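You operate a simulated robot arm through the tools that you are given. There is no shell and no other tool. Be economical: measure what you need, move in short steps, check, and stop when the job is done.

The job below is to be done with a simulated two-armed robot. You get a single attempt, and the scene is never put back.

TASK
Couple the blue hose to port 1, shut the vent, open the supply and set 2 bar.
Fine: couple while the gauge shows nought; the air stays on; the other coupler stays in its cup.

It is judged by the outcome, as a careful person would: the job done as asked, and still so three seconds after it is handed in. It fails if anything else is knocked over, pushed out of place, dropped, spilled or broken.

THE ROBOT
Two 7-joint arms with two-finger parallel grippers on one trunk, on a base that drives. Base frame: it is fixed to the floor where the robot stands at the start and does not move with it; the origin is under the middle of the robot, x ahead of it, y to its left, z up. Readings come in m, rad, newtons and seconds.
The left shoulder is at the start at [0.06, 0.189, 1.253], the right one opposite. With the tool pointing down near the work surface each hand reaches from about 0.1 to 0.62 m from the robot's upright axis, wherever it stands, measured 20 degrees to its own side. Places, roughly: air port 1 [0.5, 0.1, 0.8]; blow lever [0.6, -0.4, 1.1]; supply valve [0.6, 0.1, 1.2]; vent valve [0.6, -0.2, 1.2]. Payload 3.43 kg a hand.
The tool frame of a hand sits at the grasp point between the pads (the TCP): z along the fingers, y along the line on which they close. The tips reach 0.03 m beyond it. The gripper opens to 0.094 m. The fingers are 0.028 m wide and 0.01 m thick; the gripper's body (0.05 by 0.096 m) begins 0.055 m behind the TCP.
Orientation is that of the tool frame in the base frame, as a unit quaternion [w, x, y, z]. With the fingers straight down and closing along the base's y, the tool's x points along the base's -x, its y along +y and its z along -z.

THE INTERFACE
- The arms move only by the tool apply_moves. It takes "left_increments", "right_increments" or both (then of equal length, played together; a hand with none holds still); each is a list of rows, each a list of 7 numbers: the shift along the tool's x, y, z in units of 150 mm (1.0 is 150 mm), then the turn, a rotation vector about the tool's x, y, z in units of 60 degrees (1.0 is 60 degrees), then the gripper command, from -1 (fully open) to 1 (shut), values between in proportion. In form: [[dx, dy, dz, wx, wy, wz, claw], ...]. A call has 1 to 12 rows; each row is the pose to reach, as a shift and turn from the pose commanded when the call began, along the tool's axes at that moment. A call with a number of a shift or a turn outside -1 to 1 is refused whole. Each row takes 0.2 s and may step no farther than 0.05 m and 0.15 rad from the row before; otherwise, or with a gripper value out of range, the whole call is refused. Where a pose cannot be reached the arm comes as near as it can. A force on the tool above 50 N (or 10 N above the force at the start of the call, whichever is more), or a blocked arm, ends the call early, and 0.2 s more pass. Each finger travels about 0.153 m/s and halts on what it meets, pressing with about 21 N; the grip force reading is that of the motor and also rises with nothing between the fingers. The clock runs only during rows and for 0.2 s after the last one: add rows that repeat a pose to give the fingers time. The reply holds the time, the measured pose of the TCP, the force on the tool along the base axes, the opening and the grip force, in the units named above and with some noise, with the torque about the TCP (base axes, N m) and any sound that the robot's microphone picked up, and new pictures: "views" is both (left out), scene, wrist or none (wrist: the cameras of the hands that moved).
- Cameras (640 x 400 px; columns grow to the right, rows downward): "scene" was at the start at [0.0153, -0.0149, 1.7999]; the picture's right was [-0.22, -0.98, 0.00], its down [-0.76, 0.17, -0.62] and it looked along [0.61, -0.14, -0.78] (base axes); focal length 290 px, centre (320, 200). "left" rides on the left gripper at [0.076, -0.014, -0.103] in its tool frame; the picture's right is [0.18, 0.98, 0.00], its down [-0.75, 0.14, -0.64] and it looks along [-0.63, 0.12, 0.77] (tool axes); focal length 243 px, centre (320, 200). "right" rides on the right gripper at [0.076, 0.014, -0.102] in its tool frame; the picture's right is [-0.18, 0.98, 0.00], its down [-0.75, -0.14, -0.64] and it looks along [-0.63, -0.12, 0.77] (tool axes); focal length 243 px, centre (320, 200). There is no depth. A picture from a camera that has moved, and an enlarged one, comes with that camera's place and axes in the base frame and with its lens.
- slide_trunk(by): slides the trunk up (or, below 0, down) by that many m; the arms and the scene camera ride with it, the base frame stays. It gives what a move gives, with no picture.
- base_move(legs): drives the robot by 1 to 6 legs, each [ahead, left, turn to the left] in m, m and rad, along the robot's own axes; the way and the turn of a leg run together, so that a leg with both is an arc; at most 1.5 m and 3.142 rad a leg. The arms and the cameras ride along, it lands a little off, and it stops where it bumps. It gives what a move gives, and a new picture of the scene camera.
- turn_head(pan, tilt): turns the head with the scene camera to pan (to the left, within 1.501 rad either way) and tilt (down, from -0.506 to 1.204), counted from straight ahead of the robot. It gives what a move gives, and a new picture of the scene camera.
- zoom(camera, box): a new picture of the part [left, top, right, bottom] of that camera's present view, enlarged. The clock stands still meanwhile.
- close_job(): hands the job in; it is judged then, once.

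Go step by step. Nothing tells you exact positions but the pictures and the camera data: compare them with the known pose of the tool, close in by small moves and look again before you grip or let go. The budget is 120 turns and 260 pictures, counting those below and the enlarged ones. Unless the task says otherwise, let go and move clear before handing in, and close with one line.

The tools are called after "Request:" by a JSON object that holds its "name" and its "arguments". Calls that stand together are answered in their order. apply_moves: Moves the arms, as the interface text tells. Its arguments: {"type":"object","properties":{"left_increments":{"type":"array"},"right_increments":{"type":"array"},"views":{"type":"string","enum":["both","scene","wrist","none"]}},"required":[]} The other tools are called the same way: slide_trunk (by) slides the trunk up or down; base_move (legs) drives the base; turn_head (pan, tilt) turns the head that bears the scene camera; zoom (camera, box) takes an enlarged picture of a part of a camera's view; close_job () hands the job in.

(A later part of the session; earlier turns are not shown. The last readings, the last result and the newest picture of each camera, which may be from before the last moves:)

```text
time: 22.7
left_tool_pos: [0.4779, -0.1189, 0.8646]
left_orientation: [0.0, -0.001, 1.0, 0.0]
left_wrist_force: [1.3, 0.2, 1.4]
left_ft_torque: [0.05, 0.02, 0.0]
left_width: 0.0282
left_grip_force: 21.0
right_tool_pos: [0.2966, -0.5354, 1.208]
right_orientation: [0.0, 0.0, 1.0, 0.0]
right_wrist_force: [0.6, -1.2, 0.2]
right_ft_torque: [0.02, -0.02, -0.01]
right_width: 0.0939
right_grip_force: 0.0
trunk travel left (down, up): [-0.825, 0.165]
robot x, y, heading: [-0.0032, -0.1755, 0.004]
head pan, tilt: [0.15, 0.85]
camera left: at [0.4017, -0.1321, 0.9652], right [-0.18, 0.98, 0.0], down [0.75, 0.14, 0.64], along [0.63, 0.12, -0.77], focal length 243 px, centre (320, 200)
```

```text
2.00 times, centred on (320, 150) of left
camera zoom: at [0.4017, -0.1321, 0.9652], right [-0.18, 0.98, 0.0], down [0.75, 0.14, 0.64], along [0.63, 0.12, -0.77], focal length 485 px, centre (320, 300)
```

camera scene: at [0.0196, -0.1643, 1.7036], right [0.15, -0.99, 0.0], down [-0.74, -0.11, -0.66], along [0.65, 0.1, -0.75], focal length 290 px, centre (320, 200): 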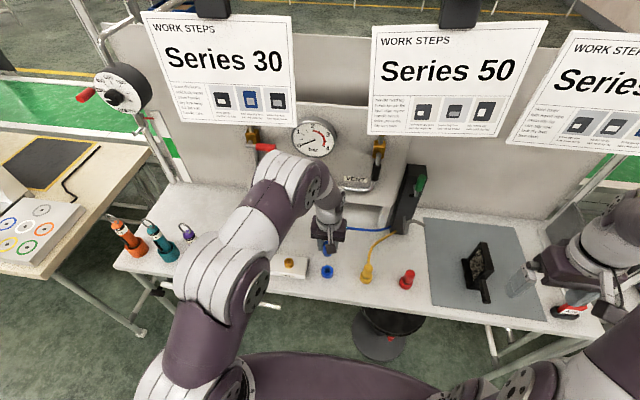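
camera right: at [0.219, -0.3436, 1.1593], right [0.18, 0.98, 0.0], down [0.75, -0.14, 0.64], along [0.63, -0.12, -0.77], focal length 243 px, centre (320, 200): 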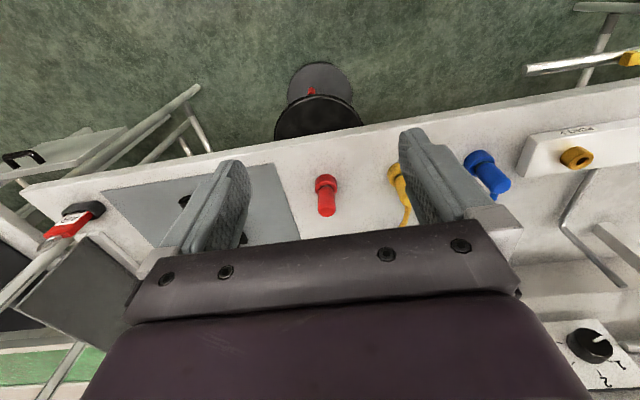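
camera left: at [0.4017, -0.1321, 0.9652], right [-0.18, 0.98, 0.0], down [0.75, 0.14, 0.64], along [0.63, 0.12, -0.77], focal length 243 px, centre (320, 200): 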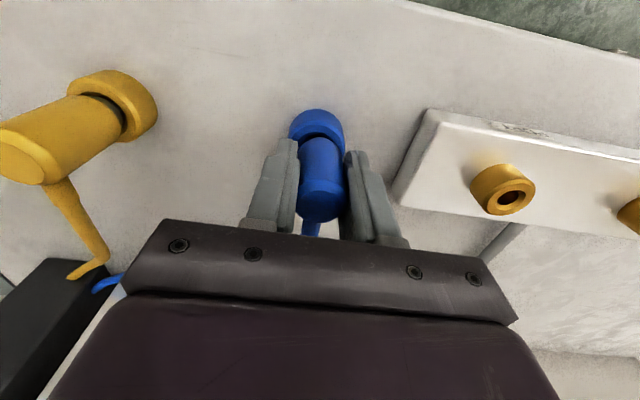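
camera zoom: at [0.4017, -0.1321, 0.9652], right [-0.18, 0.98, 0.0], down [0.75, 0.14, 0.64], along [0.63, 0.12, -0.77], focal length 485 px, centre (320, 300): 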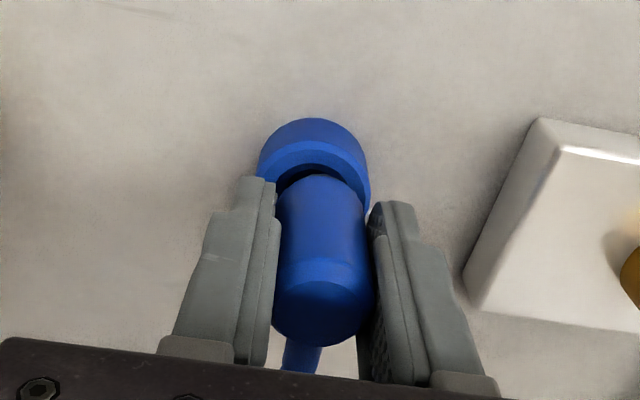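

Width 28 mm now — a proper grip across the diameter. Lift and carry to above port 1.

Request:
{"name": "apply_moves", "arguments": {"left_increments": [[0, 0, -0.12, 0, 0, 0, 1], [0, 0, -0.27, 0, 0, 0, 1], [0, 0, -0.47, 0, 0, 0, 1], [0, 0, -0.67, 0, 0, 0, 1], [0, 0.2, -0.67, 0, 0, 0, 1], [0, 0.45, -0.67, 0, 0, 0, 1], [0, 0.7, -0.67, 0, 0, 0, 1], [0, 0.93, -0.67, 0, 0, 0, 1], [0, 0.93, -0.67, 0, 0, 0, 1]], "views": "both"}}

```text
time: 24.7
left_tool_pos: [0.4775, 0.0208, 0.9655]
left_orientation: [0.0, 0.0, 1.0, 0.001]
left_wrist_force: [-0.4, 0.1, 0.0]
left_ft_torque: [0.0, 0.0, 0.03]
left_width: 0.0282
left_grip_force: 20.9
right_tool_pos: [0.2977, -0.5355, 1.2086]
right_orientation: [0.0, 0.001, 1.0, 0.0]
right_wrist_force: [-0.1, -0.1, -0.5]
right_ft_torque: [0.0, -0.02, -0.01]
right_width: 0.0941
right_grip_force: 0.0
trunk travel left (down, up): [-0.825, 0.165]
robot x, y, heading: [0.0009, -0.1793, -0.0]
head pan, tilt: [0.15, 0.85]
camera scene: at [0.0189, -0.1651, 1.7036], right [0.15, -0.99, 0.0], down [-0.74, -0.11, -0.66], along [0.65, 0.1, -0.75], focal length 290 px, centre (320, 200)
camera left: at [0.4014, 0.0071, 1.0661], right [-0.18, 0.98, 0.0], down [0.75, 0.14, 0.64], along [0.63, 0.12, -0.77], focal length 243 px, centre (320, 200)
```

scene: 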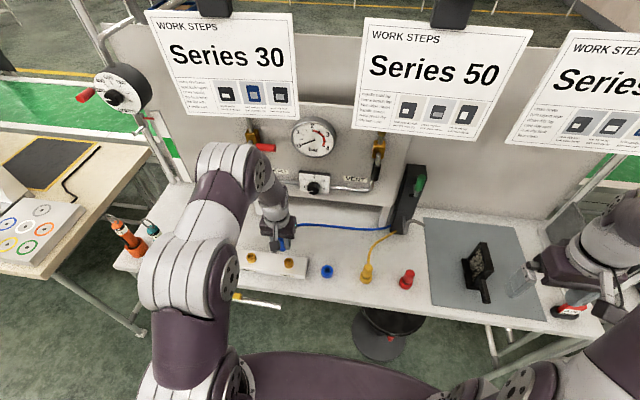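
left: 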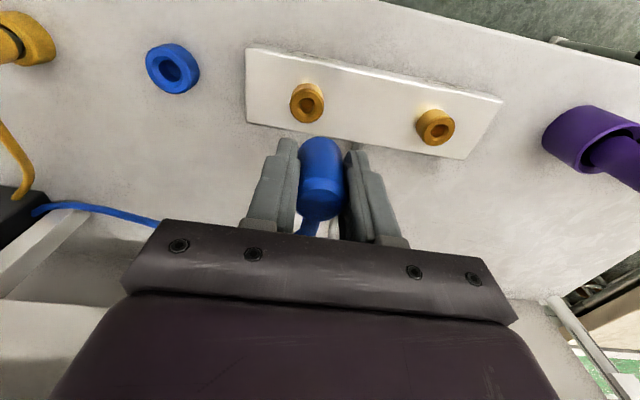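

Request:
{"name": "apply_moves", "arguments": {"left_increments": [[0, 0.25, 0, 0, 0, 0, 1], [0, 0.5, 0, 0, 0, 0, 1], [0, 0.77, 0, 0, 0, 0, 1], [0, 0.77, 0, 0, 0, 0, 1]], "views": "both"}}

Request:
{"name": "zoom", "arguments": {"camera": "left", "box": [240, 50, 400, 250]}}

Request:
{"name": "zoom", "arguments": {"camera": "scene", "box": [220, 215, 340, 290]}}

```text
time: 25.7
left_tool_pos: [0.4763, 0.1358, 0.9638]
left_orientation: [0.0, 0.0, 1.0, 0.0]
left_wrist_force: [-0.6, -0.7, -0.9]
left_ft_torque: [0.0, 0.0, 0.0]
left_width: 0.0279
left_grip_force: 21.1
right_tool_pos: [0.2966, -0.5334, 1.2076]
right_orientation: [-0.001, 0.0, 1.0, 0.0]
right_wrist_force: [0.5, -0.5, -1.2]
right_ft_torque: [0.01, -0.03, -0.01]
right_width: 0.0941
right_grip_force: 0.1
trunk travel left (down, up): [-0.825, 0.165]
robot x, y, heading: [0.0012, -0.1808, -0.003]
head pan, tilt: [0.15, 0.85]
camera scene: at [0.0189, -0.1647, 1.7036], right [0.15, -0.99, 0.0], down [-0.74, -0.11, -0.66], along [0.65, 0.1, -0.75], focal length 290 px, centre (320, 200)
camera left: at [0.3999, 0.1234, 1.0644], right [-0.18, 0.98, 0.0], down [0.75, 0.14, 0.64], along [0.63, 0.12, -0.77], focal length 243 px, centre (320, 200)
```

scene: 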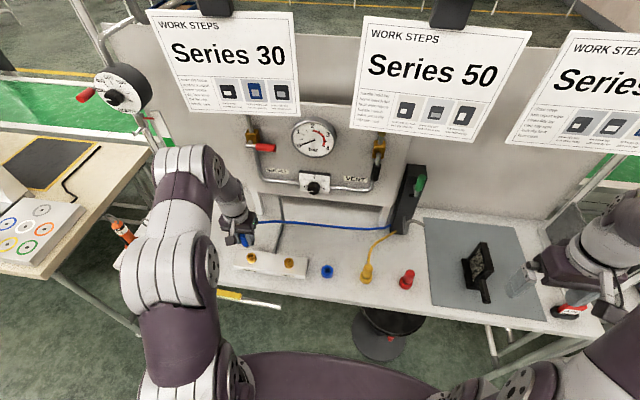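
left: 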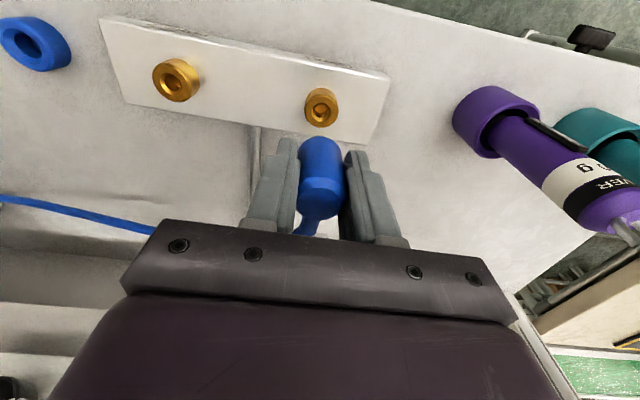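

```text
2.00 times, centred on (320, 150) of left
camera zoom: at [0.3999, 0.1234, 1.0644], right [-0.18, 0.98, 0.0], down [0.75, 0.14, 0.64], along [0.63, 0.12, -0.77], focal length 485 px, centre (320, 300)
```

zoom: 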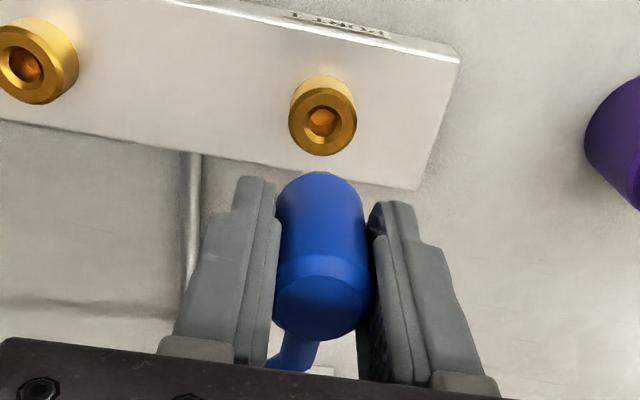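

```text
5.33 times, centred on (280, 252) of scene
camera zoom: at [0.0189, -0.1647, 1.7036], right [0.15, -0.99, 0.0], down [-0.74, -0.11, -0.66], along [0.65, 0.1, -0.75], focal length 1548 px, centre (533, -80)
```

zoom: 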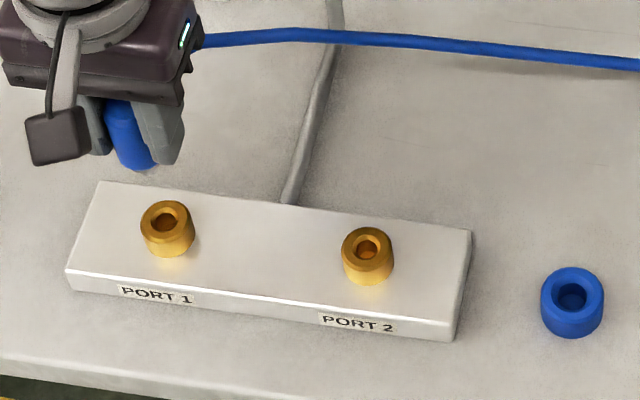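

Port 1's hole is about (0.477, 0.139, 0.85); I need roughly +3.5 mm in x and +4 mm in y. I adjust and lower to just above it.

Request:
{"name": "apply_moves", "arguments": {"left_increments": [[-0.024, 0.025, 0.0, 0, 0, 0, 1], [-0.024, 0.025, 0.15, 0, 0, 0, 1], [-0.024, 0.025, 0.27, 0, 0, 0, 1], [-0.024, 0.025, 0.27, 0, 0, 0, 1]], "views": "both"}}

Request:
{"name": "zoom", "arguments": {"camera": "left", "box": [240, 50, 400, 250]}}

Request:
{"name": "zoom", "arguments": {"camera": "scene", "box": [210, 225, 290, 285]}}

```text
time: 26.7
left_tool_pos: [0.4796, 0.1408, 0.9238]
left_orientation: [0.0, -0.001, 1.0, 0.001]
left_wrist_force: [-0.5, -0.4, -0.6]
left_ft_torque: [-0.01, 0.0, 0.0]
left_width: 0.0283
left_grip_force: 21.3
right_tool_pos: [0.2965, -0.5345, 1.2084]
right_orientation: [0.0, -0.001, 1.0, 0.0]
right_wrist_force: [-0.1, 0.2, 0.4]
right_ft_torque: [0.03, 0.0, -0.03]
right_width: 0.0941
right_grip_force: 0.1
trunk travel left (down, up): [-0.825, 0.165]
robot x, y, heading: [-0.002, -0.1783, 0.0]
head pan, tilt: [0.15, 0.85]
camera scene: at [0.0186, -0.1641, 1.7036], right [0.15, -0.99, 0.0], down [-0.74, -0.11, -0.66], along [0.65, 0.1, -0.75], focal length 290 px, centre (320, 200)
camera left: at [0.4042, 0.1267, 1.024], right [-0.18, 0.98, 0.0], down [0.75, 0.14, 0.64], along [0.63, 0.12, -0.77], focal length 243 px, centre (320, 200)
```

scene: 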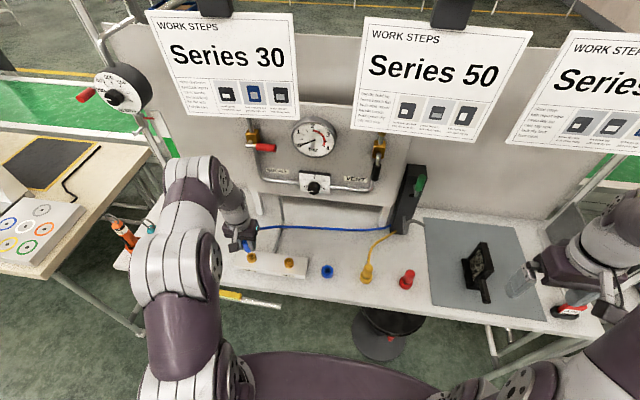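
left: 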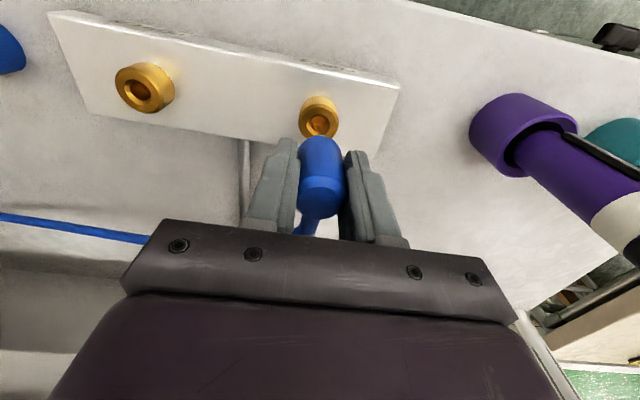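

```text
2.00 times, centred on (320, 150) of left
camera zoom: at [0.4042, 0.1267, 1.024], right [-0.18, 0.98, 0.0], down [0.75, 0.14, 0.64], along [0.63, 0.12, -0.77], focal length 485 px, centre (320, 300)
```

zoom: 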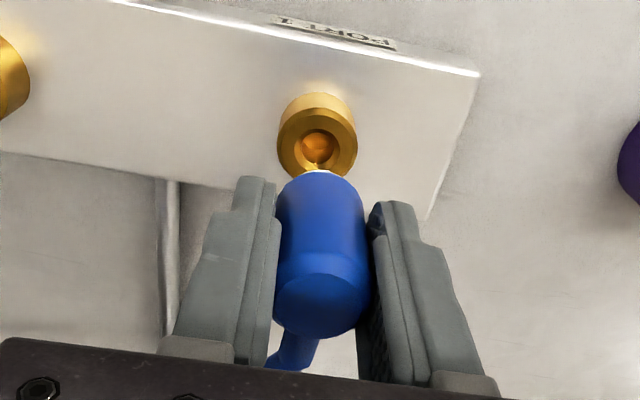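

```text
6.67 times, centred on (250, 255) of scene
camera zoom: at [0.0186, -0.1641, 1.7036], right [0.15, -0.99, 0.0], down [-0.74, -0.11, -0.66], along [0.65, 0.1, -0.75], focal length 1935 px, centre (787, -167)
```

zoom: 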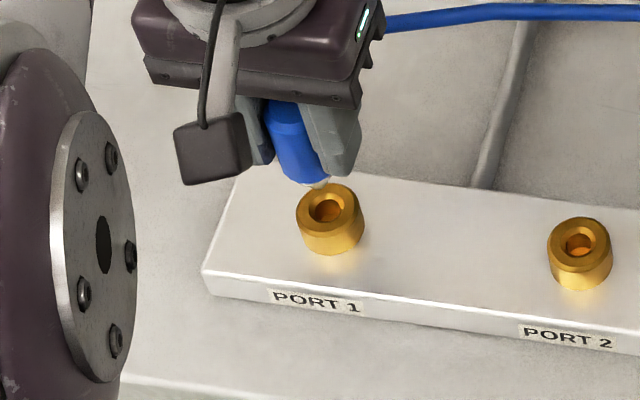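

Alignment matches within about 1 mm; the plug tip is ~2 cm above the hole. Descend slowly to couple.

Request:
{"name": "apply_moves", "arguments": {"left_increments": [[0, 0, 0.06, 0, 0, 0, 1], [0, 0, 0.12, 0, 0, 0, 1], [0, 0, 0.16, 0, 0, 0, 1], [0, 0, 0.2, 0, 0, 0, 1], [0, 0, 0.23, 0, 0, 0, 1], [0, 0, 0.26, 0, 0, 0, 1]], "views": "wrist"}}

Request:
{"name": "zoom", "arguments": {"camera": "scene", "box": [210, 225, 290, 285]}}

```text
time: 28.1
left_tool_pos: [0.4786, 0.1391, 0.8857]
left_orientation: [0.0, -0.001, 1.0, 0.0]
left_wrist_force: [-5.6, -1.4, 5.3]
left_ft_torque: [-0.1, 0.29, 0.0]
left_width: 0.0274
left_grip_force: 21.2
right_tool_pos: [0.2952, -0.5357, 1.2087]
right_orientation: [0.001, 0.0, 1.0, 0.0]
right_wrist_force: [-0.2, 0.3, -0.4]
right_ft_torque: [0.0, -0.01, -0.01]
right_width: 0.094
right_grip_force: 0.1
trunk travel left (down, up): [-0.825, 0.165]
robot x, y, heading: [-0.0007, -0.1769, -0.002]
head pan, tilt: [0.15, 0.85]
camera left: at [0.4029, 0.1259, 0.9863], right [-0.18, 0.98, 0.0], down [0.75, 0.14, 0.64], along [0.63, 0.12, -0.77], focal length 243 px, centre (320, 200)
```

left: 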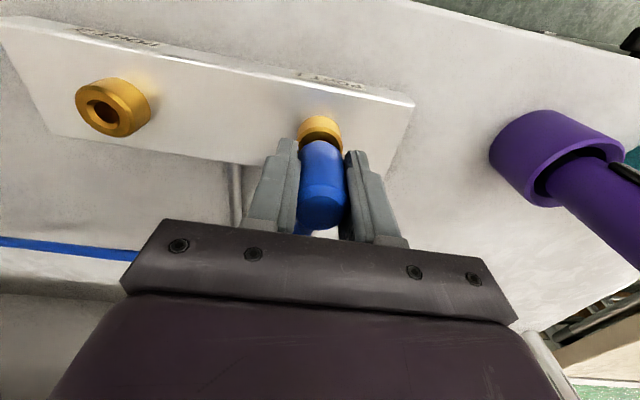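

```text
6.67 times, centred on (250, 255) of scene
camera zoom: at [0.0171, -0.1651, 1.7037], right [0.15, -0.99, 0.0], down [-0.74, -0.11, -0.66], along [0.65, 0.1, -0.75], focal length 1935 px, centre (787, -167)
```

zoom: 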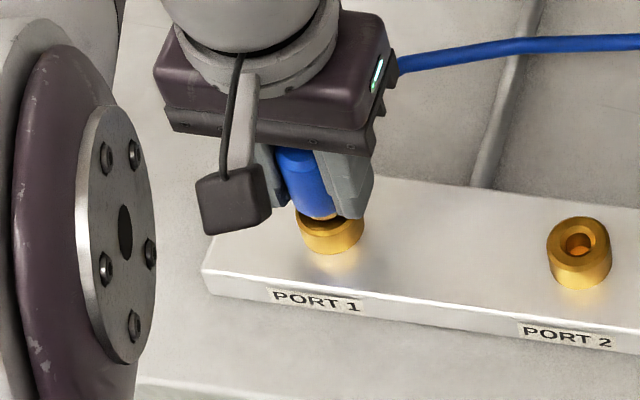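

The plug has entered; a small -x side force suggests a 1–2 mm offset. I correct and press on down.

Request:
{"name": "apply_moves", "arguments": {"left_increments": [[0.01, 0, 0.0, 0, 0, 0, 1], [0.01, 0, 0.03, 0, 0, 0, 1], [0.01, 0, 0.05, 0, 0, 0, 1], [0.01, 0, 0.07, 0, 0, 0, 1]], "views": "none"}}

Request:
{"name": "zoom", "arguments": {"camera": "scene", "box": [210, 225, 290, 285]}}

```text
time: 29.1
left_tool_pos: [0.478, 0.1394, 0.8749]
left_orientation: [0.0, 0.0, 1.0, -0.001]
left_wrist_force: [-6.4, -3.2, 20.9]
left_ft_torque: [-0.5, 0.18, -0.11]
left_width: 0.0275
left_grip_force: 20.8
right_tool_pos: [0.2957, -0.5359, 1.2087]
right_orientation: [0.001, -0.001, 1.0, 0.001]
right_wrist_force: [-0.8, -1.0, 0.5]
right_ft_torque: [0.0, 0.03, 0.0]
right_width: 0.0941
right_grip_force: 0.0
trunk travel left (down, up): [-0.825, 0.165]
robot x, y, heading: [0.0011, -0.1802, -0.001]
head pan, tilt: [0.15, 0.85]
```

```text
6.67 times, centred on (250, 255) of scene
camera zoom: at [0.0169, -0.1659, 1.7038], right [0.15, -0.99, 0.0], down [-0.74, -0.11, -0.66], along [0.65, 0.1, -0.75], focal length 1935 px, centre (787, -167)
```

zoom: 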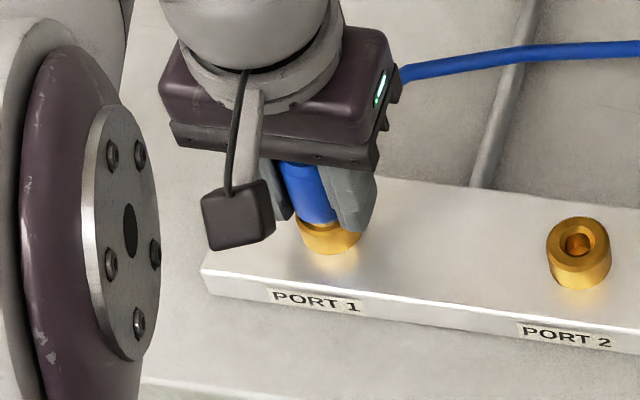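

Vertical force is rising (21 N) and no click yet; I press a few mm more.

Request:
{"name": "apply_moves", "arguments": {"left_increments": [[0.007, -0.005, 0.015, 0, 0, 0, 1], [0.007, -0.005, 0.03, 0, 0, 0, 1], [0.007, -0.005, 0.045, 0, 0, 0, 1], [0.007, -0.005, 0.06, 0, 0, 0, 1]], "views": "none"}}

Request:
{"name": "zoom", "arguments": {"camera": "left", "box": [240, 50, 400, 250]}}

```text
time: 29.8
left_tool_pos: [0.4786, 0.1401, 0.8738]
left_orientation: [0.006, 0.0, 1.0, 0.003]
left_wrist_force: [-12.0, -3.0, 34.5]
left_ft_torque: [-0.68, 0.55, -0.21]
left_width: 0.028
left_grip_force: 21.1
right_tool_pos: [0.2922, -0.5365, 1.2081]
right_orientation: [0.003, -0.001, 1.0, 0.001]
right_wrist_force: [0.2, 0.0, 0.1]
right_ft_torque: [0.03, 0.01, 0.01]
right_width: 0.0939
right_grip_force: 0.1
trunk travel left (down, up): [-0.825, 0.165]
robot x, y, heading: [-0.0025, -0.1778, 0.001]
head pan, tilt: [0.15, 0.85]
stopped in row 3 (left hand): the force on the tool passed its limit at 54 N (the readings are from after the stop); the commanded pose is now the measured one
```

```text
2.00 times, centred on (320, 150) of left
camera zoom: at [0.4015, 0.1253, 0.9751], right [-0.18, 0.98, 0.0], down [0.75, 0.14, 0.65], along [0.64, 0.12, -0.76], focal length 485 px, centre (320, 300)
```

zoom: 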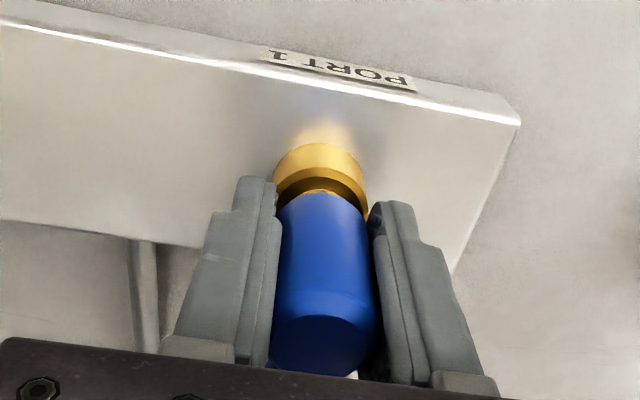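

The push stopped at 54 N; the coupler appears to have slid up a little in the fingers. I open and rise slightly to see how it's seated.

Request:
{"name": "apply_moves", "arguments": {"left_increments": [[0, 0, 0, 0, 0, 0, 0], [0, 0, 0, 0, 0, 0, 0], [0, 0, -0.1, 0, 0, 0, 0], [0, 0, -0.25, 0, 0, 0, 0], [0, 0, -0.5, 0, 0, 0, 0], [0, 0, -0.5, 0, 0, 0, 0]], "views": "wrist"}}

Request:
{"name": "zoom", "arguments": {"camera": "left", "box": [240, 50, 400, 250]}}

Request:
{"name": "zoom", "arguments": {"camera": "scene", "box": [210, 225, 290, 285]}}

```text
time: 31.2
left_tool_pos: [0.4798, 0.1414, 0.9474]
left_orientation: [0.003, 0.0, 1.0, 0.001]
left_wrist_force: [-0.2, 0.1, -0.5]
left_ft_torque: [0.03, 0.01, -0.02]
left_width: 0.047
left_grip_force: 0.0
right_tool_pos: [0.2966, -0.534, 1.2089]
right_orientation: [0.001, -0.001, 1.0, 0.0]
right_wrist_force: [0.5, -0.8, -0.5]
right_ft_torque: [-0.01, 0.0, 0.01]
right_width: 0.0937
right_grip_force: 0.1
trunk travel left (down, up): [-0.825, 0.165]
robot x, y, heading: [-0.0004, -0.1752, 0.003]
head pan, tilt: [0.15, 0.85]
camera left: at [0.4032, 0.1275, 1.0482], right [-0.18, 0.98, 0.0], down [0.75, 0.14, 0.65], along [0.64, 0.12, -0.76], focal length 243 px, centre (320, 200)
```

left: 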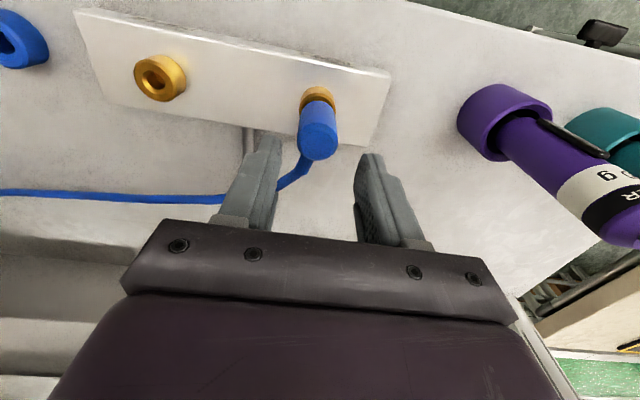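

```text
2.00 times, centred on (320, 150) of left
camera zoom: at [0.4032, 0.1275, 1.0482], right [-0.18, 0.98, 0.0], down [0.75, 0.14, 0.65], along [0.64, 0.12, -0.76], focal length 485 px, centre (320, 300)
```

zoom: 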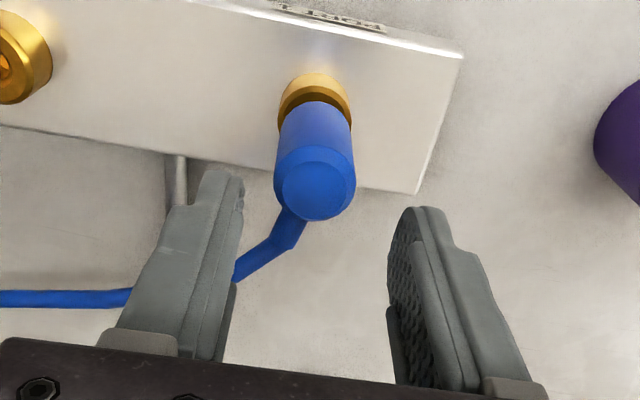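

```text
6.67 times, centred on (250, 255) of scene
camera zoom: at [0.0196, -0.1638, 1.7035], right [0.15, -0.99, 0.0], down [-0.74, -0.11, -0.66], along [0.65, 0.1, -0.75], focal length 1935 px, centre (787, -167)
```

zoom: 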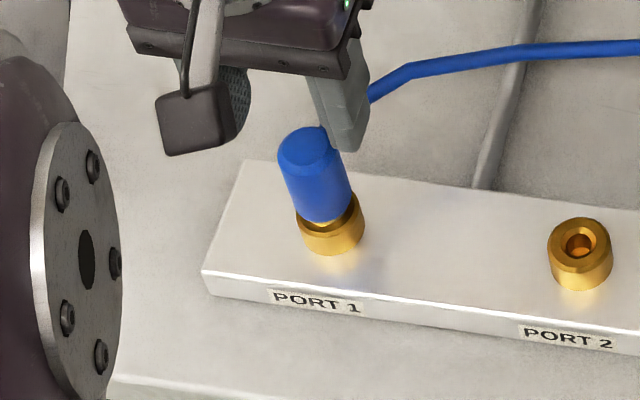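

The coupler stands upright in the port but looks several mm short of seated (top ≈0.91). I'll close the fingers and press it down from the top.

Request:
{"name": "apply_moves", "arguments": {"left_increments": [[0.0, 0, -0.15, 0, 0, 0, 0], [0.014, -0.014, -0.15, 0, 0, 0, 1], [0.014, -0.014, -0.15, 0, 0, 0, 1], [0.014, -0.014, -0.15, 0, 0, 0, 1], [0.014, -0.014, -0.05, 0, 0, 0, 1], [0.014, -0.014, 0.0, 0, 0, 0, 1]], "views": "wrist"}}

Request:
{"name": "zoom", "arguments": {"camera": "scene", "box": [210, 225, 290, 285]}}

```text
time: 32.6
left_tool_pos: [0.4773, 0.1373, 0.945]
left_orientation: [0.004, -0.001, 1.0, 0.0]
left_wrist_force: [-0.5, 0.0, 0.4]
left_ft_torque: [0.0, -0.04, -0.01]
left_width: 0.0
left_grip_force: 21.2
right_tool_pos: [0.2973, -0.5345, 1.2089]
right_orientation: [0.0, -0.001, 1.0, 0.0]
right_wrist_force: [0.5, 0.9, -0.8]
right_ft_torque: [-0.01, -0.02, 0.02]
right_width: 0.0939
right_grip_force: 0.1
trunk travel left (down, up): [-0.825, 0.165]
robot x, y, heading: [0.0013, -0.176, 0.001]
head pan, tilt: [0.15, 0.85]
camera left: at [0.4016, 0.1249, 1.0463], right [-0.18, 0.98, 0.0], down [0.75, 0.14, 0.65], along [0.64, 0.12, -0.76], focal length 243 px, centre (320, 200)
```

left: 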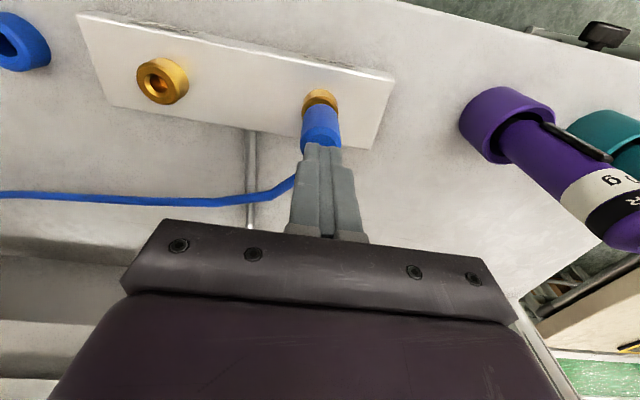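

```text
6.67 times, centred on (250, 255) of scene
camera zoom: at [0.0189, -0.1641, 1.7036], right [0.15, -0.99, 0.0], down [-0.74, -0.11, -0.66], along [0.65, 0.1, -0.75], focal length 1935 px, centre (787, -167)
```

zoom: 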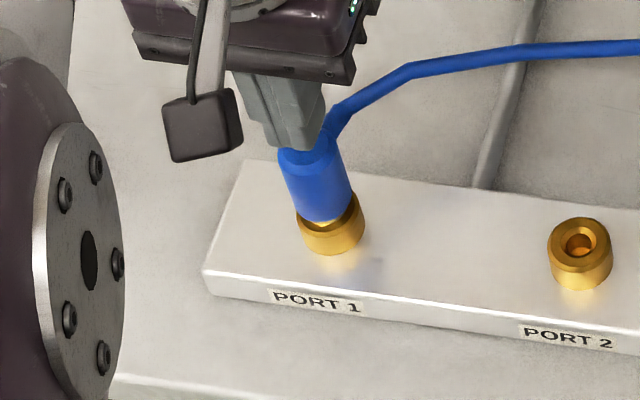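

Tips are just over the coupler top. Press straight down.

Request:
{"name": "apply_moves", "arguments": {"left_increments": [[0, 0, 0.03, 0, 0, 0, 1], [0, 0, 0.06, 0, 0, 0, 1], [0, 0, 0.08, 0, 0, 0, 1], [0, 0, 0.1, 0, 0, 0, 1], [0, 0, 0.12, 0, 0, 0, 1], [0, 0, 0.14, 0, 0, 0, 1]], "views": "wrist"}}

Request:
{"name": "zoom", "arguments": {"camera": "scene", "box": [210, 225, 290, 285]}}

```text
time: 34.0
left_tool_pos: [0.4774, 0.1389, 0.9311]
left_orientation: [0.01, -0.001, 1.0, 0.004]
left_wrist_force: [-4.2, 4.6, 43.6]
left_ft_torque: [0.14, 0.59, -0.02]
left_width: 0.0
left_grip_force: 20.7
right_tool_pos: [0.2918, -0.5371, 1.2102]
right_orientation: [0.002, -0.001, 1.0, 0.001]
right_wrist_force: [0.1, -0.3, -0.7]
right_ft_torque: [0.02, 0.02, 0.0]
right_width: 0.094
right_grip_force: 0.0
trunk travel left (down, up): [-0.825, 0.165]
robot x, y, heading: [-0.0003, -0.1786, 0.002]
head pan, tilt: [0.15, 0.85]
camera left: at [0.4, 0.1235, 1.0303], right [-0.19, 0.98, 0.0], down [0.74, 0.14, 0.66], along [0.64, 0.12, -0.75], focal length 243 px, centre (320, 200)
```

left: 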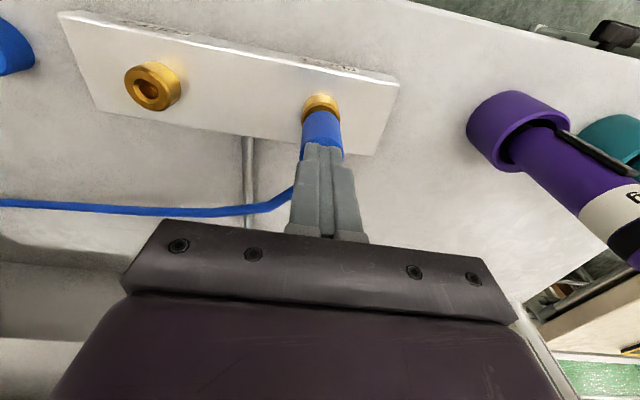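

```text
6.67 times, centred on (250, 255) of scene
camera zoom: at [0.0124, -0.1669, 1.7044], right [0.15, -0.99, 0.0], down [-0.74, -0.11, -0.66], along [0.66, 0.1, -0.75], focal length 1935 px, centre (787, -167)
```

zoom: 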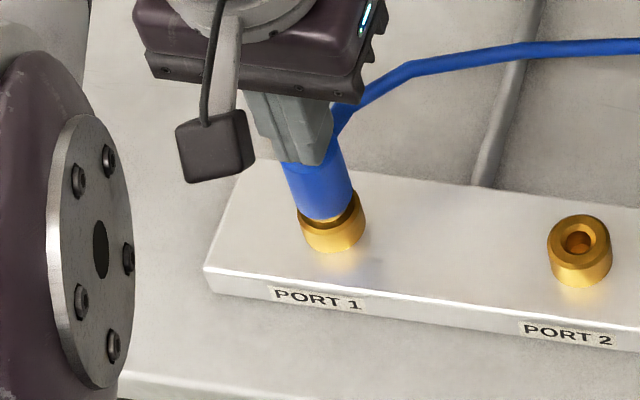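

44 N and no click yet. I look closely at the joint before pressing harder.

Request:
{"name": "zoom", "arguments": {"camera": "left", "box": [280, 70, 376, 170]}}

Request:
{"name": "zoom", "arguments": {"camera": "scene", "box": [235, 240, 267, 265]}}

```text
4.00 times, centred on (328, 120) of left
camera zoom: at [0.4, 0.1235, 1.0303], right [-0.19, 0.98, 0.0], down [0.74, 0.14, 0.66], along [0.64, 0.12, -0.75], focal length 970 px, centre (288, 520)
```

zoom: 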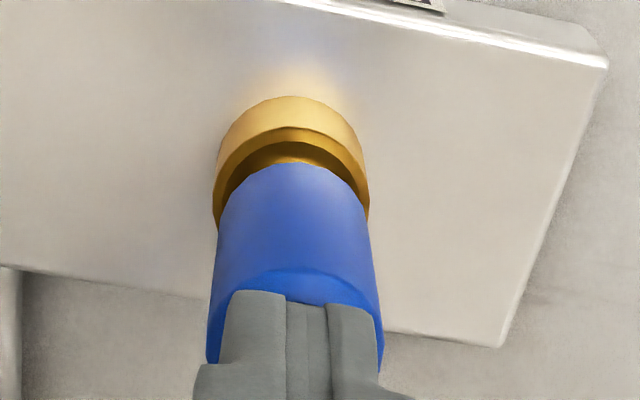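

```text
16.00 times, centred on (251, 252) of scene
camera zoom: at [0.0124, -0.1669, 1.7044], right [0.15, -0.99, 0.0], down [-0.74, -0.11, -0.66], along [0.66, 0.1, -0.75], focal length 4643 px, centre (1424, -640)
```

zoom: 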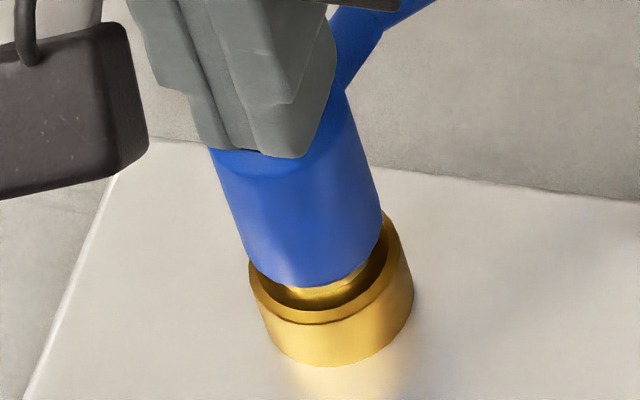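

There's still a gap of a few mm at the collar. I press a bit harder, keeping the hand vertical.

Request:
{"name": "apply_moves", "arguments": {"left_increments": [[0, 0, 0.015, 0, 0, 0, 1], [0, 0, 0.03, 0, 0, 0, 1], [0, 0, 0.045, 0, 0, 0, 1], [0, 0, 0.045, 0, 0, 0, 1]], "views": "none"}}

Request:
{"name": "zoom", "arguments": {"camera": "left", "box": [280, 70, 376, 170]}}

```text
time: 34.3
left_tool_pos: [0.4787, 0.1375, 0.9308]
left_orientation: [0.009, -0.001, 1.0, 0.003]
left_wrist_force: [-13.1, -1.5, 32.1]
left_ft_torque: [-0.09, 0.75, 0.01]
left_width: 0.0
left_grip_force: 20.9
right_tool_pos: [0.2925, -0.5361, 1.2092]
right_orientation: [0.003, -0.001, 1.0, 0.001]
right_wrist_force: [-0.6, -1.1, 0.4]
right_ft_torque: [0.02, -0.01, 0.02]
right_width: 0.094
right_grip_force: 0.1
trunk travel left (down, up): [-0.825, 0.165]
robot x, y, heading: [0.0007, -0.1787, 0.001]
head pan, tilt: [0.15, 0.85]
stopped in row 1 (left hand): the force on the tool passed its limit at 56 N (the readings are from after the stop); the commanded pose is now the measured one
```

```text
4.00 times, centred on (328, 120) of left
camera zoom: at [0.4007, 0.1237, 1.0304], right [-0.19, 0.98, 0.0], down [0.74, 0.14, 0.66], along [0.65, 0.12, -0.75], focal length 970 px, centre (288, 520)
```

zoom: 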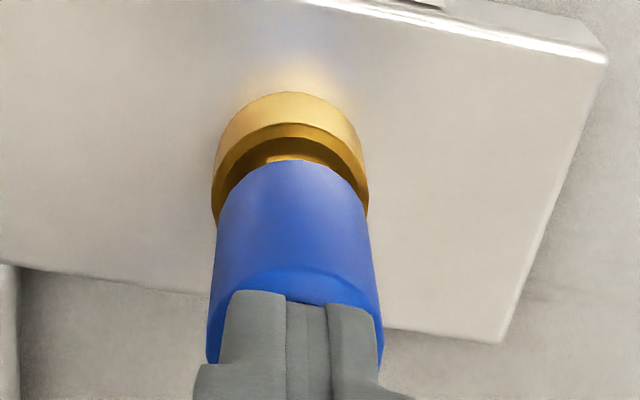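

It won't go deeper by pushing alone. I'll regrip the body above the collar, straighten the hand, and test by a gentle pull, then a twist.

Request:
{"name": "apply_moves", "arguments": {"left_increments": [[0, 0, -0.15, 0.006, 0.017, 0, 1], [0.0, 0, -0.33, 0.006, 0.017, 0, 0], [0.0, 0, -0.33, 0.006, 0.017, 0, 0], [0.0, 0, -0.1, 0.006, 0.017, 0, 0], [0.0, 0, 0.15, 0.006, 0.017, 0, 0], [0.0, 0, 0.31, 0.006, 0.017, 0, 0], [0.0, 0, 0.31, 0.006, 0.017, 0, 0.5], [0.0, 0, 0.31, 0.006, 0.017, 0, 1], [0.0, 0, 0.31, 0.006, 0.017, 0, 1]], "views": "wrist"}}

Request:
{"name": "zoom", "arguments": {"camera": "left", "box": [260, 70, 380, 220]}}

```text
time: 36.3
left_tool_pos: [0.4818, 0.1396, 0.8804]
left_orientation: [-0.002, 0.0, 1.0, -0.001]
left_wrist_force: [-0.5, -0.5, -0.7]
left_ft_torque: [0.05, 0.05, 0.0]
left_width: 0.0275
left_grip_force: 20.8
right_tool_pos: [0.2964, -0.5353, 1.2075]
right_orientation: [0.0, -0.001, 1.0, 0.0]
right_wrist_force: [-0.6, -0.1, 0.1]
right_ft_torque: [-0.01, -0.01, 0.04]
right_width: 0.0939
right_grip_force: 0.1
trunk travel left (down, up): [-0.825, 0.165]
robot x, y, heading: [0.0037, -0.1777, -0.002]
head pan, tilt: [0.15, 0.85]
camera left: at [0.4053, 0.1254, 0.9811], right [-0.19, 0.98, 0.0], down [0.76, 0.14, 0.64], along [0.63, 0.12, -0.77], focal length 243 px, centre (320, 200)
```

left: 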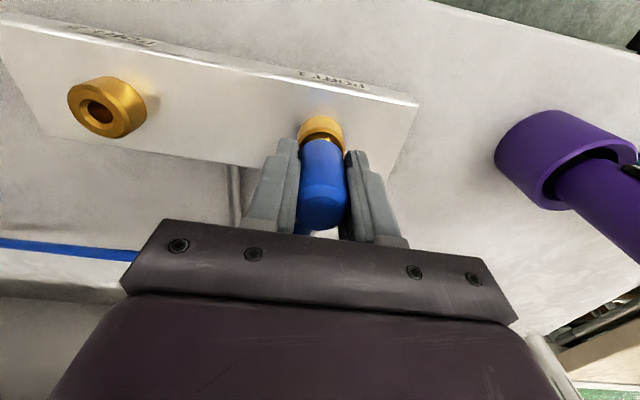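

```text
2.67 times, centred on (320, 145) of left
camera zoom: at [0.4053, 0.1254, 0.9811], right [-0.19, 0.98, 0.0], down [0.76, 0.14, 0.64], along [0.63, 0.12, -0.77], focal length 647 px, centre (320, 347)
```

zoom: 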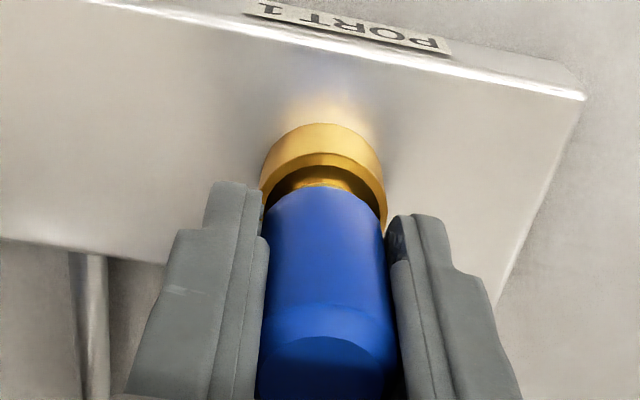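

Request:
{"name": "apply_moves", "arguments": {"left_increments": [[0, 0, -0.02, 0, 0, 0, 1], [0, 0, -0.04, 0, 0, 0, 1], [0, 0, -0.04, 0, 0, 0, 1]], "views": "none"}}

Request:
{"name": "zoom", "arguments": {"camera": "left", "box": [260, 70, 380, 220]}}

```text
time: 37.1
left_tool_pos: [0.4814, 0.1383, 0.8867]
left_orientation: [-0.001, -0.001, 1.0, 0.001]
left_wrist_force: [-4.5, -1.5, 1.0]
left_ft_torque: [-0.09, 0.19, 0.0]
left_width: 0.0276
left_grip_force: 20.5
right_tool_pos: [0.296, -0.5349, 1.2095]
right_orientation: [-0.001, -0.002, 1.0, 0.0]
right_wrist_force: [0.1, -0.3, 0.1]
right_ft_torque: [-0.02, -0.03, -0.01]
right_width: 0.0942
right_grip_force: 0.1
trunk travel left (down, up): [-0.825, 0.165]
robot x, y, heading: [-0.0025, -0.1773, 0.004]
head pan, tilt: [0.15, 0.85]
```

```text
2.67 times, centred on (320, 145) of left
camera zoom: at [0.4052, 0.1255, 0.988], right [-0.19, 0.98, 0.0], down [0.75, 0.14, 0.64], along [0.63, 0.12, -0.77], focal length 647 px, centre (320, 347)
```

zoom: 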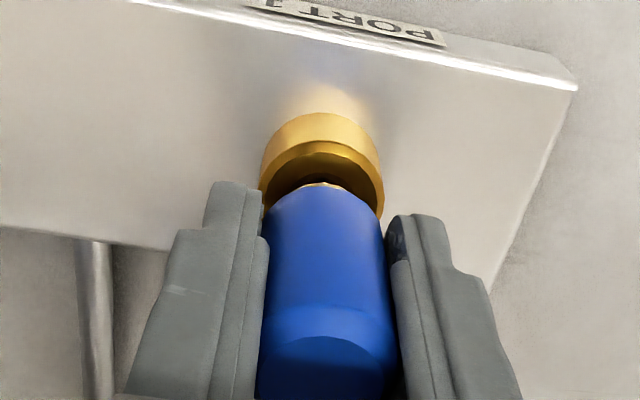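

It lifts freely, so it isn't latched, and there's a persistent -x side load. I null that offset, then press and twist.

Request:
{"name": "apply_moves", "arguments": {"left_increments": [[0.01, -0.003, 0, 0, 0, 0, 1], [0.022, -0.006, 0, 0, 0, 0, 1], [0.022, -0.006, 0, 0, 0, 0, 1]], "views": "none"}}

```text
time: 37.9
left_tool_pos: [0.4773, 0.1394, 0.8863]
left_orientation: [-0.001, -0.002, 1.0, -0.001]
left_wrist_force: [2.1, 0.7, -0.4]
left_ft_torque: [-0.04, -0.08, 0.01]
left_width: 0.0275
left_grip_force: 21.4
right_tool_pos: [0.297, -0.5341, 1.2086]
right_orientation: [0.0, -0.001, 1.0, 0.0]
right_wrist_force: [-0.4, 1.2, 0.2]
right_ft_torque: [-0.01, 0.01, 0.01]
right_width: 0.0938
right_grip_force: 0.1
trunk travel left (down, up): [-0.825, 0.165]
robot x, y, heading: [-0.0037, -0.178, 0.003]
head pan, tilt: [0.15, 0.85]
```

Request:
{"name": "apply_moves", "arguments": {"left_increments": [[-0.007, 0.002, 0.02, 0, 0, 0, 1], [-0.007, 0.002, 0.04, 0, 0, 0, 1], [-0.007, 0.002, 0.05, 0, 0, 0, 1], [-0.007, 0.002, 0.06, 0, 0, 0, 1], [-0.007, 0.002, 0.07, 0, 0, 0, 1]], "views": "none"}}

```text
time: 39.1
left_tool_pos: [0.4798, 0.1387, 0.8769]
left_orientation: [0.0, 0.0, 1.0, 0.0]
left_wrist_force: [-4.3, 1.4, 12.0]
left_ft_torque: [0.06, -0.03, -0.01]
left_width: 0.0279
left_grip_force: 21.2
right_tool_pos: [0.2958, -0.5344, 1.2088]
right_orientation: [0.0, 0.0, 1.0, 0.0]
right_wrist_force: [-0.2, 0.5, 0.2]
right_ft_torque: [0.05, -0.05, 0.0]
right_width: 0.0938
right_grip_force: 0.0
trunk travel left (down, up): [-0.825, 0.165]
robot x, y, heading: [-0.0012, -0.1784, 0.003]
head pan, tilt: [0.15, 0.85]
```

Contact at 12 N. Now a clockwise twist of ~48° while pressing lightly.

Request:
{"name": "apply_moves", "arguments": {"left_increments": [[0.01, 0, 0.02, 0, 0, 0.14, 1], [0.01, 0, 0.02, 0, 0, 0.28, 1], [0.01, 0, 0.02, 0, 0, 0.42, 1], [0.01, 0, 0.02, 0, 0, 0.56, 1], [0.01, 0, 0.02, 0, 0, 0.7, 1], [0.01, 0, 0.02, 0, 0, 0.8, 1]], "views": "both"}}

Request:
{"name": "zoom", "arguments": {"camera": "left", "box": [260, 70, 380, 220]}}

```text
time: 40.5
left_tool_pos: [0.4791, 0.1385, 0.8749]
left_orientation: [0.0, 0.407, 0.913, 0.0]
left_wrist_force: [6.7, -1.2, 30.3]
left_ft_torque: [-0.38, 0.16, 0.5]
left_width: 0.0279
left_grip_force: 20.9
right_tool_pos: [0.2938, -0.5362, 1.2083]
right_orientation: [0.001, -0.001, 1.0, 0.002]
right_wrist_force: [-0.7, 0.0, -0.1]
right_ft_torque: [0.01, 0.0, 0.01]
right_width: 0.0942
right_grip_force: 0.0
trunk travel left (down, up): [-0.825, 0.165]
robot x, y, heading: [0.0002, -0.175, 0.001]
head pan, tilt: [0.15, 0.85]
camera scene: at [0.0162, -0.1667, 1.7037], right [0.15, -0.99, 0.0], down [-0.74, -0.11, -0.66], along [0.65, 0.1, -0.75], focal length 290 px, centre (320, 200)
camera left: at [0.417, 0.1858, 0.9759], right [0.61, 0.79, 0.0], down [0.61, -0.47, 0.64], along [0.51, -0.39, -0.77], focal length 243 px, centre (320, 200)
```

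scene: 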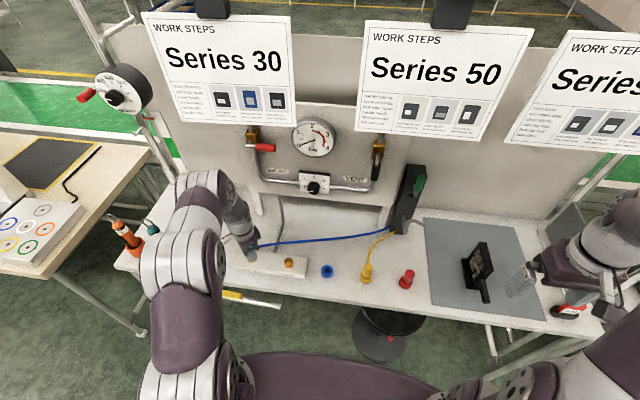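
left: 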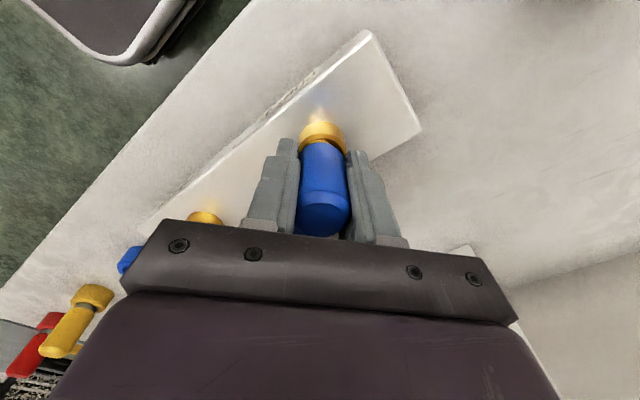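

```text
2.67 times, centred on (320, 145) of left
camera zoom: at [0.417, 0.1858, 0.9759], right [0.61, 0.79, 0.0], down [0.61, -0.47, 0.64], along [0.51, -0.39, -0.77], focal length 647 px, centre (320, 347)
```

zoom: 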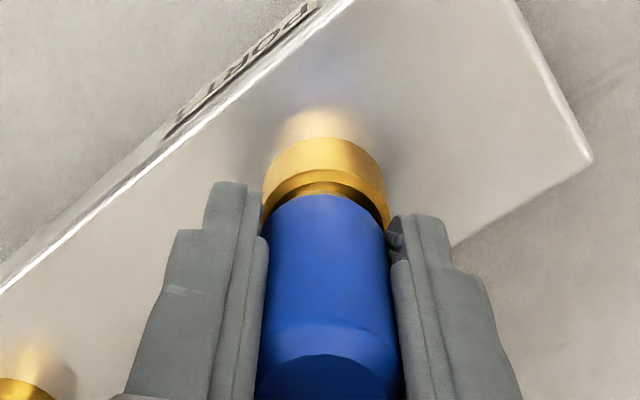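

Estimated gap to the collar is ~9 mm. Let me test with a gentle pull whether the twist latched it.

Request:
{"name": "apply_moves", "arguments": {"left_increments": [[0, 0, -0.03, 0, 0, 0, 1], [0, 0, -0.06, 0, 0, 0, 1], [0, 0, -0.07, 0, 0, 0, 1]], "views": "none"}}

Request:
{"name": "zoom", "arguments": {"camera": "left", "box": [260, 70, 380, 220]}}

```text
time: 41.3
left_tool_pos: [0.4779, 0.14, 0.8815]
left_orientation: [-0.004, 0.406, 0.914, -0.004]
left_wrist_force: [0.8, 1.6, -10.8]
left_ft_torque: [0.05, -0.05, -0.02]
left_width: 0.0275
left_grip_force: 20.5
right_tool_pos: [0.2977, -0.5337, 1.2093]
right_orientation: [0.0, -0.001, 1.0, -0.001]
right_wrist_force: [0.0, -0.2, 0.0]
right_ft_torque: [-0.03, 0.0, 0.0]
right_width: 0.094
right_grip_force: 0.1
trunk travel left (down, up): [-0.825, 0.165]
robot x, y, heading: [0.0013, -0.1763, -0.0]
head pan, tilt: [0.15, 0.85]
```

```text
2.67 times, centred on (320, 145) of left
camera zoom: at [0.4171, 0.1876, 0.9831], right [0.61, 0.8, -0.01], down [0.62, -0.46, 0.64], along [0.5, -0.39, -0.77], focal length 647 px, centre (320, 347)
```

zoom: 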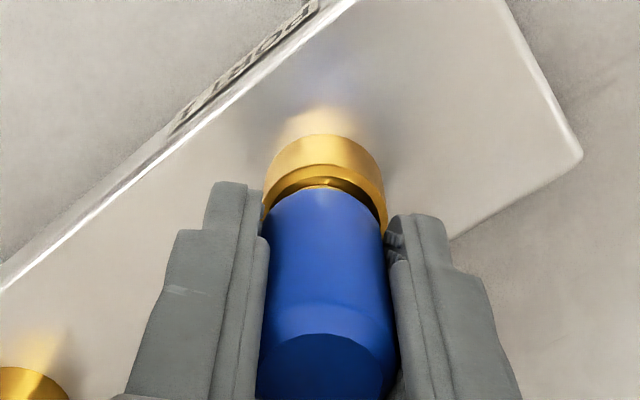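

Now it resists the pull (-11 N), where before it came freely: a bayonet, it seems. I ease back down and twist a bit further to the stop to be sure.

Request:
{"name": "apply_moves", "arguments": {"left_increments": [[0, 0, 0.03, 0, 0, 0, 1], [0, 0, 0.05, 0, 0, 0, 1], [0, 0, 0.06, 0, 0, 0.1, 1], [0, 0, 0.06, 0, 0, 0.24, 1], [0, 0, 0.06, 0, 0, 0.38, 1], [0, 0, 0.06, 0, 0, 0.5, 1]], "views": "none"}}

Request:
{"name": "zoom", "arguments": {"camera": "left", "box": [260, 70, 380, 220]}}

```text
time: 42.7
left_tool_pos: [0.4788, 0.1388, 0.8754]
left_orientation: [0.0, 0.629, 0.777, -0.001]
left_wrist_force: [-1.0, 1.5, 6.0]
left_ft_torque: [0.17, -0.14, 0.18]
left_width: 0.0277
left_grip_force: 21.0
right_tool_pos: [0.2957, -0.534, 1.2088]
right_orientation: [-0.001, -0.001, 1.0, 0.001]
right_wrist_force: [-0.3, 0.1, 0.2]
right_ft_torque: [-0.01, 0.0, -0.01]
right_width: 0.0939
right_grip_force: 0.0
trunk travel left (down, up): [-0.825, 0.165]
robot x, y, heading: [0.0017, -0.1766, 0.005]
head pan, tilt: [0.15, 0.85]
```

```text
2.67 times, centred on (320, 145) of left
camera zoom: at [0.4489, 0.2115, 0.976], right [0.92, 0.38, 0.0], down [0.3, -0.71, 0.64], along [0.24, -0.59, -0.77], focal length 647 px, centre (320, 347)
```

zoom: 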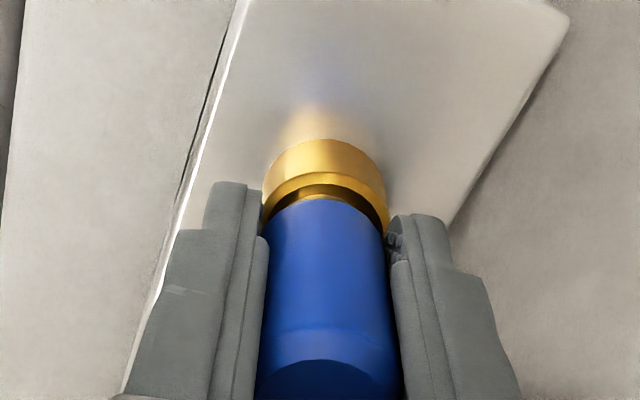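

Request:
{"name": "apply_moves", "arguments": {"left_increments": [[0, 0, -0.03, 0, 0, 0, 1], [0, 0, -0.06, 0, 0, 0, 1], [0, 0, -0.09, 0, 0, 0, 1], [0, 0, -0.09, 0, 0, 0, 1]], "views": "scene"}}

Request:
{"name": "zoom", "arguments": {"camera": "scene", "box": [210, 225, 290, 285]}}

Request:
{"name": "zoom", "arguments": {"camera": "left", "box": [260, 70, 380, 220]}}

```text
time: 43.7
left_tool_pos: [0.4783, 0.1395, 0.8879]
left_orientation: [-0.001, 0.628, 0.778, -0.001]
left_wrist_force: [0.5, 0.1, -0.8]
left_ft_torque: [0.02, 0.03, 0.02]
left_width: 0.0276
left_grip_force: 20.6
right_tool_pos: [0.2976, -0.5337, 1.2083]
right_orientation: [0.0, -0.002, 1.0, 0.0]
right_wrist_force: [-0.2, 0.5, -0.7]
right_ft_torque: [0.01, -0.03, 0.02]
right_width: 0.0939
right_grip_force: 0.0
trunk travel left (down, up): [-0.825, 0.165]
robot x, y, heading: [0.0013, -0.1812, 0.004]
head pan, tilt: [0.15, 0.85]
camera scene: at [0.0196, -0.1636, 1.7036], right [0.15, -0.99, 0.0], down [-0.74, -0.11, -0.66], along [0.65, 0.1, -0.75], focal length 290 px, centre (320, 200)
```

scene: 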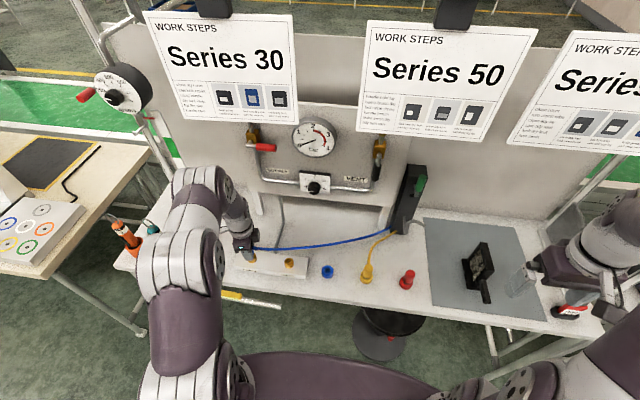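

```text
6.67 times, centred on (250, 255) of scene
camera zoom: at [0.0196, -0.1636, 1.7036], right [0.15, -0.99, 0.0], down [-0.74, -0.11, -0.66], along [0.65, 0.1, -0.75], focal length 1935 px, centre (787, -167)
```

zoom: 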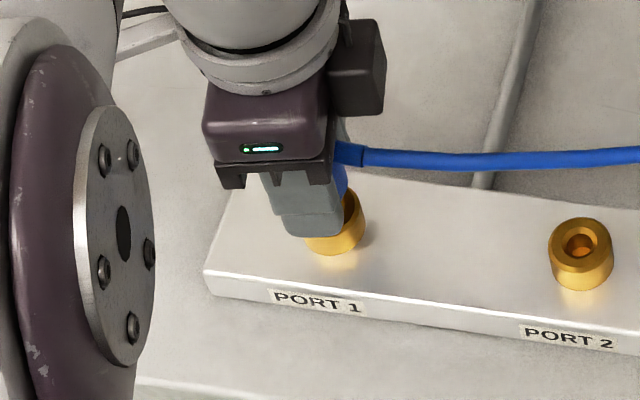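

```text
2.67 times, centred on (320, 145) of left
camera zoom: at [0.4498, 0.2118, 0.9887], right [0.92, 0.39, 0.0], down [0.3, -0.71, 0.64], along [0.24, -0.59, -0.77], focal length 647 px, centre (320, 347)
```

zoom: 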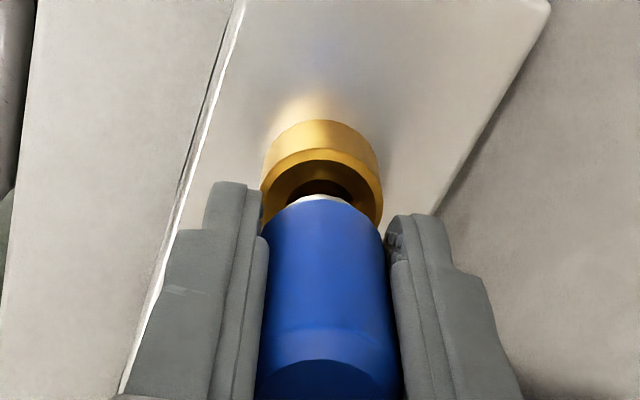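

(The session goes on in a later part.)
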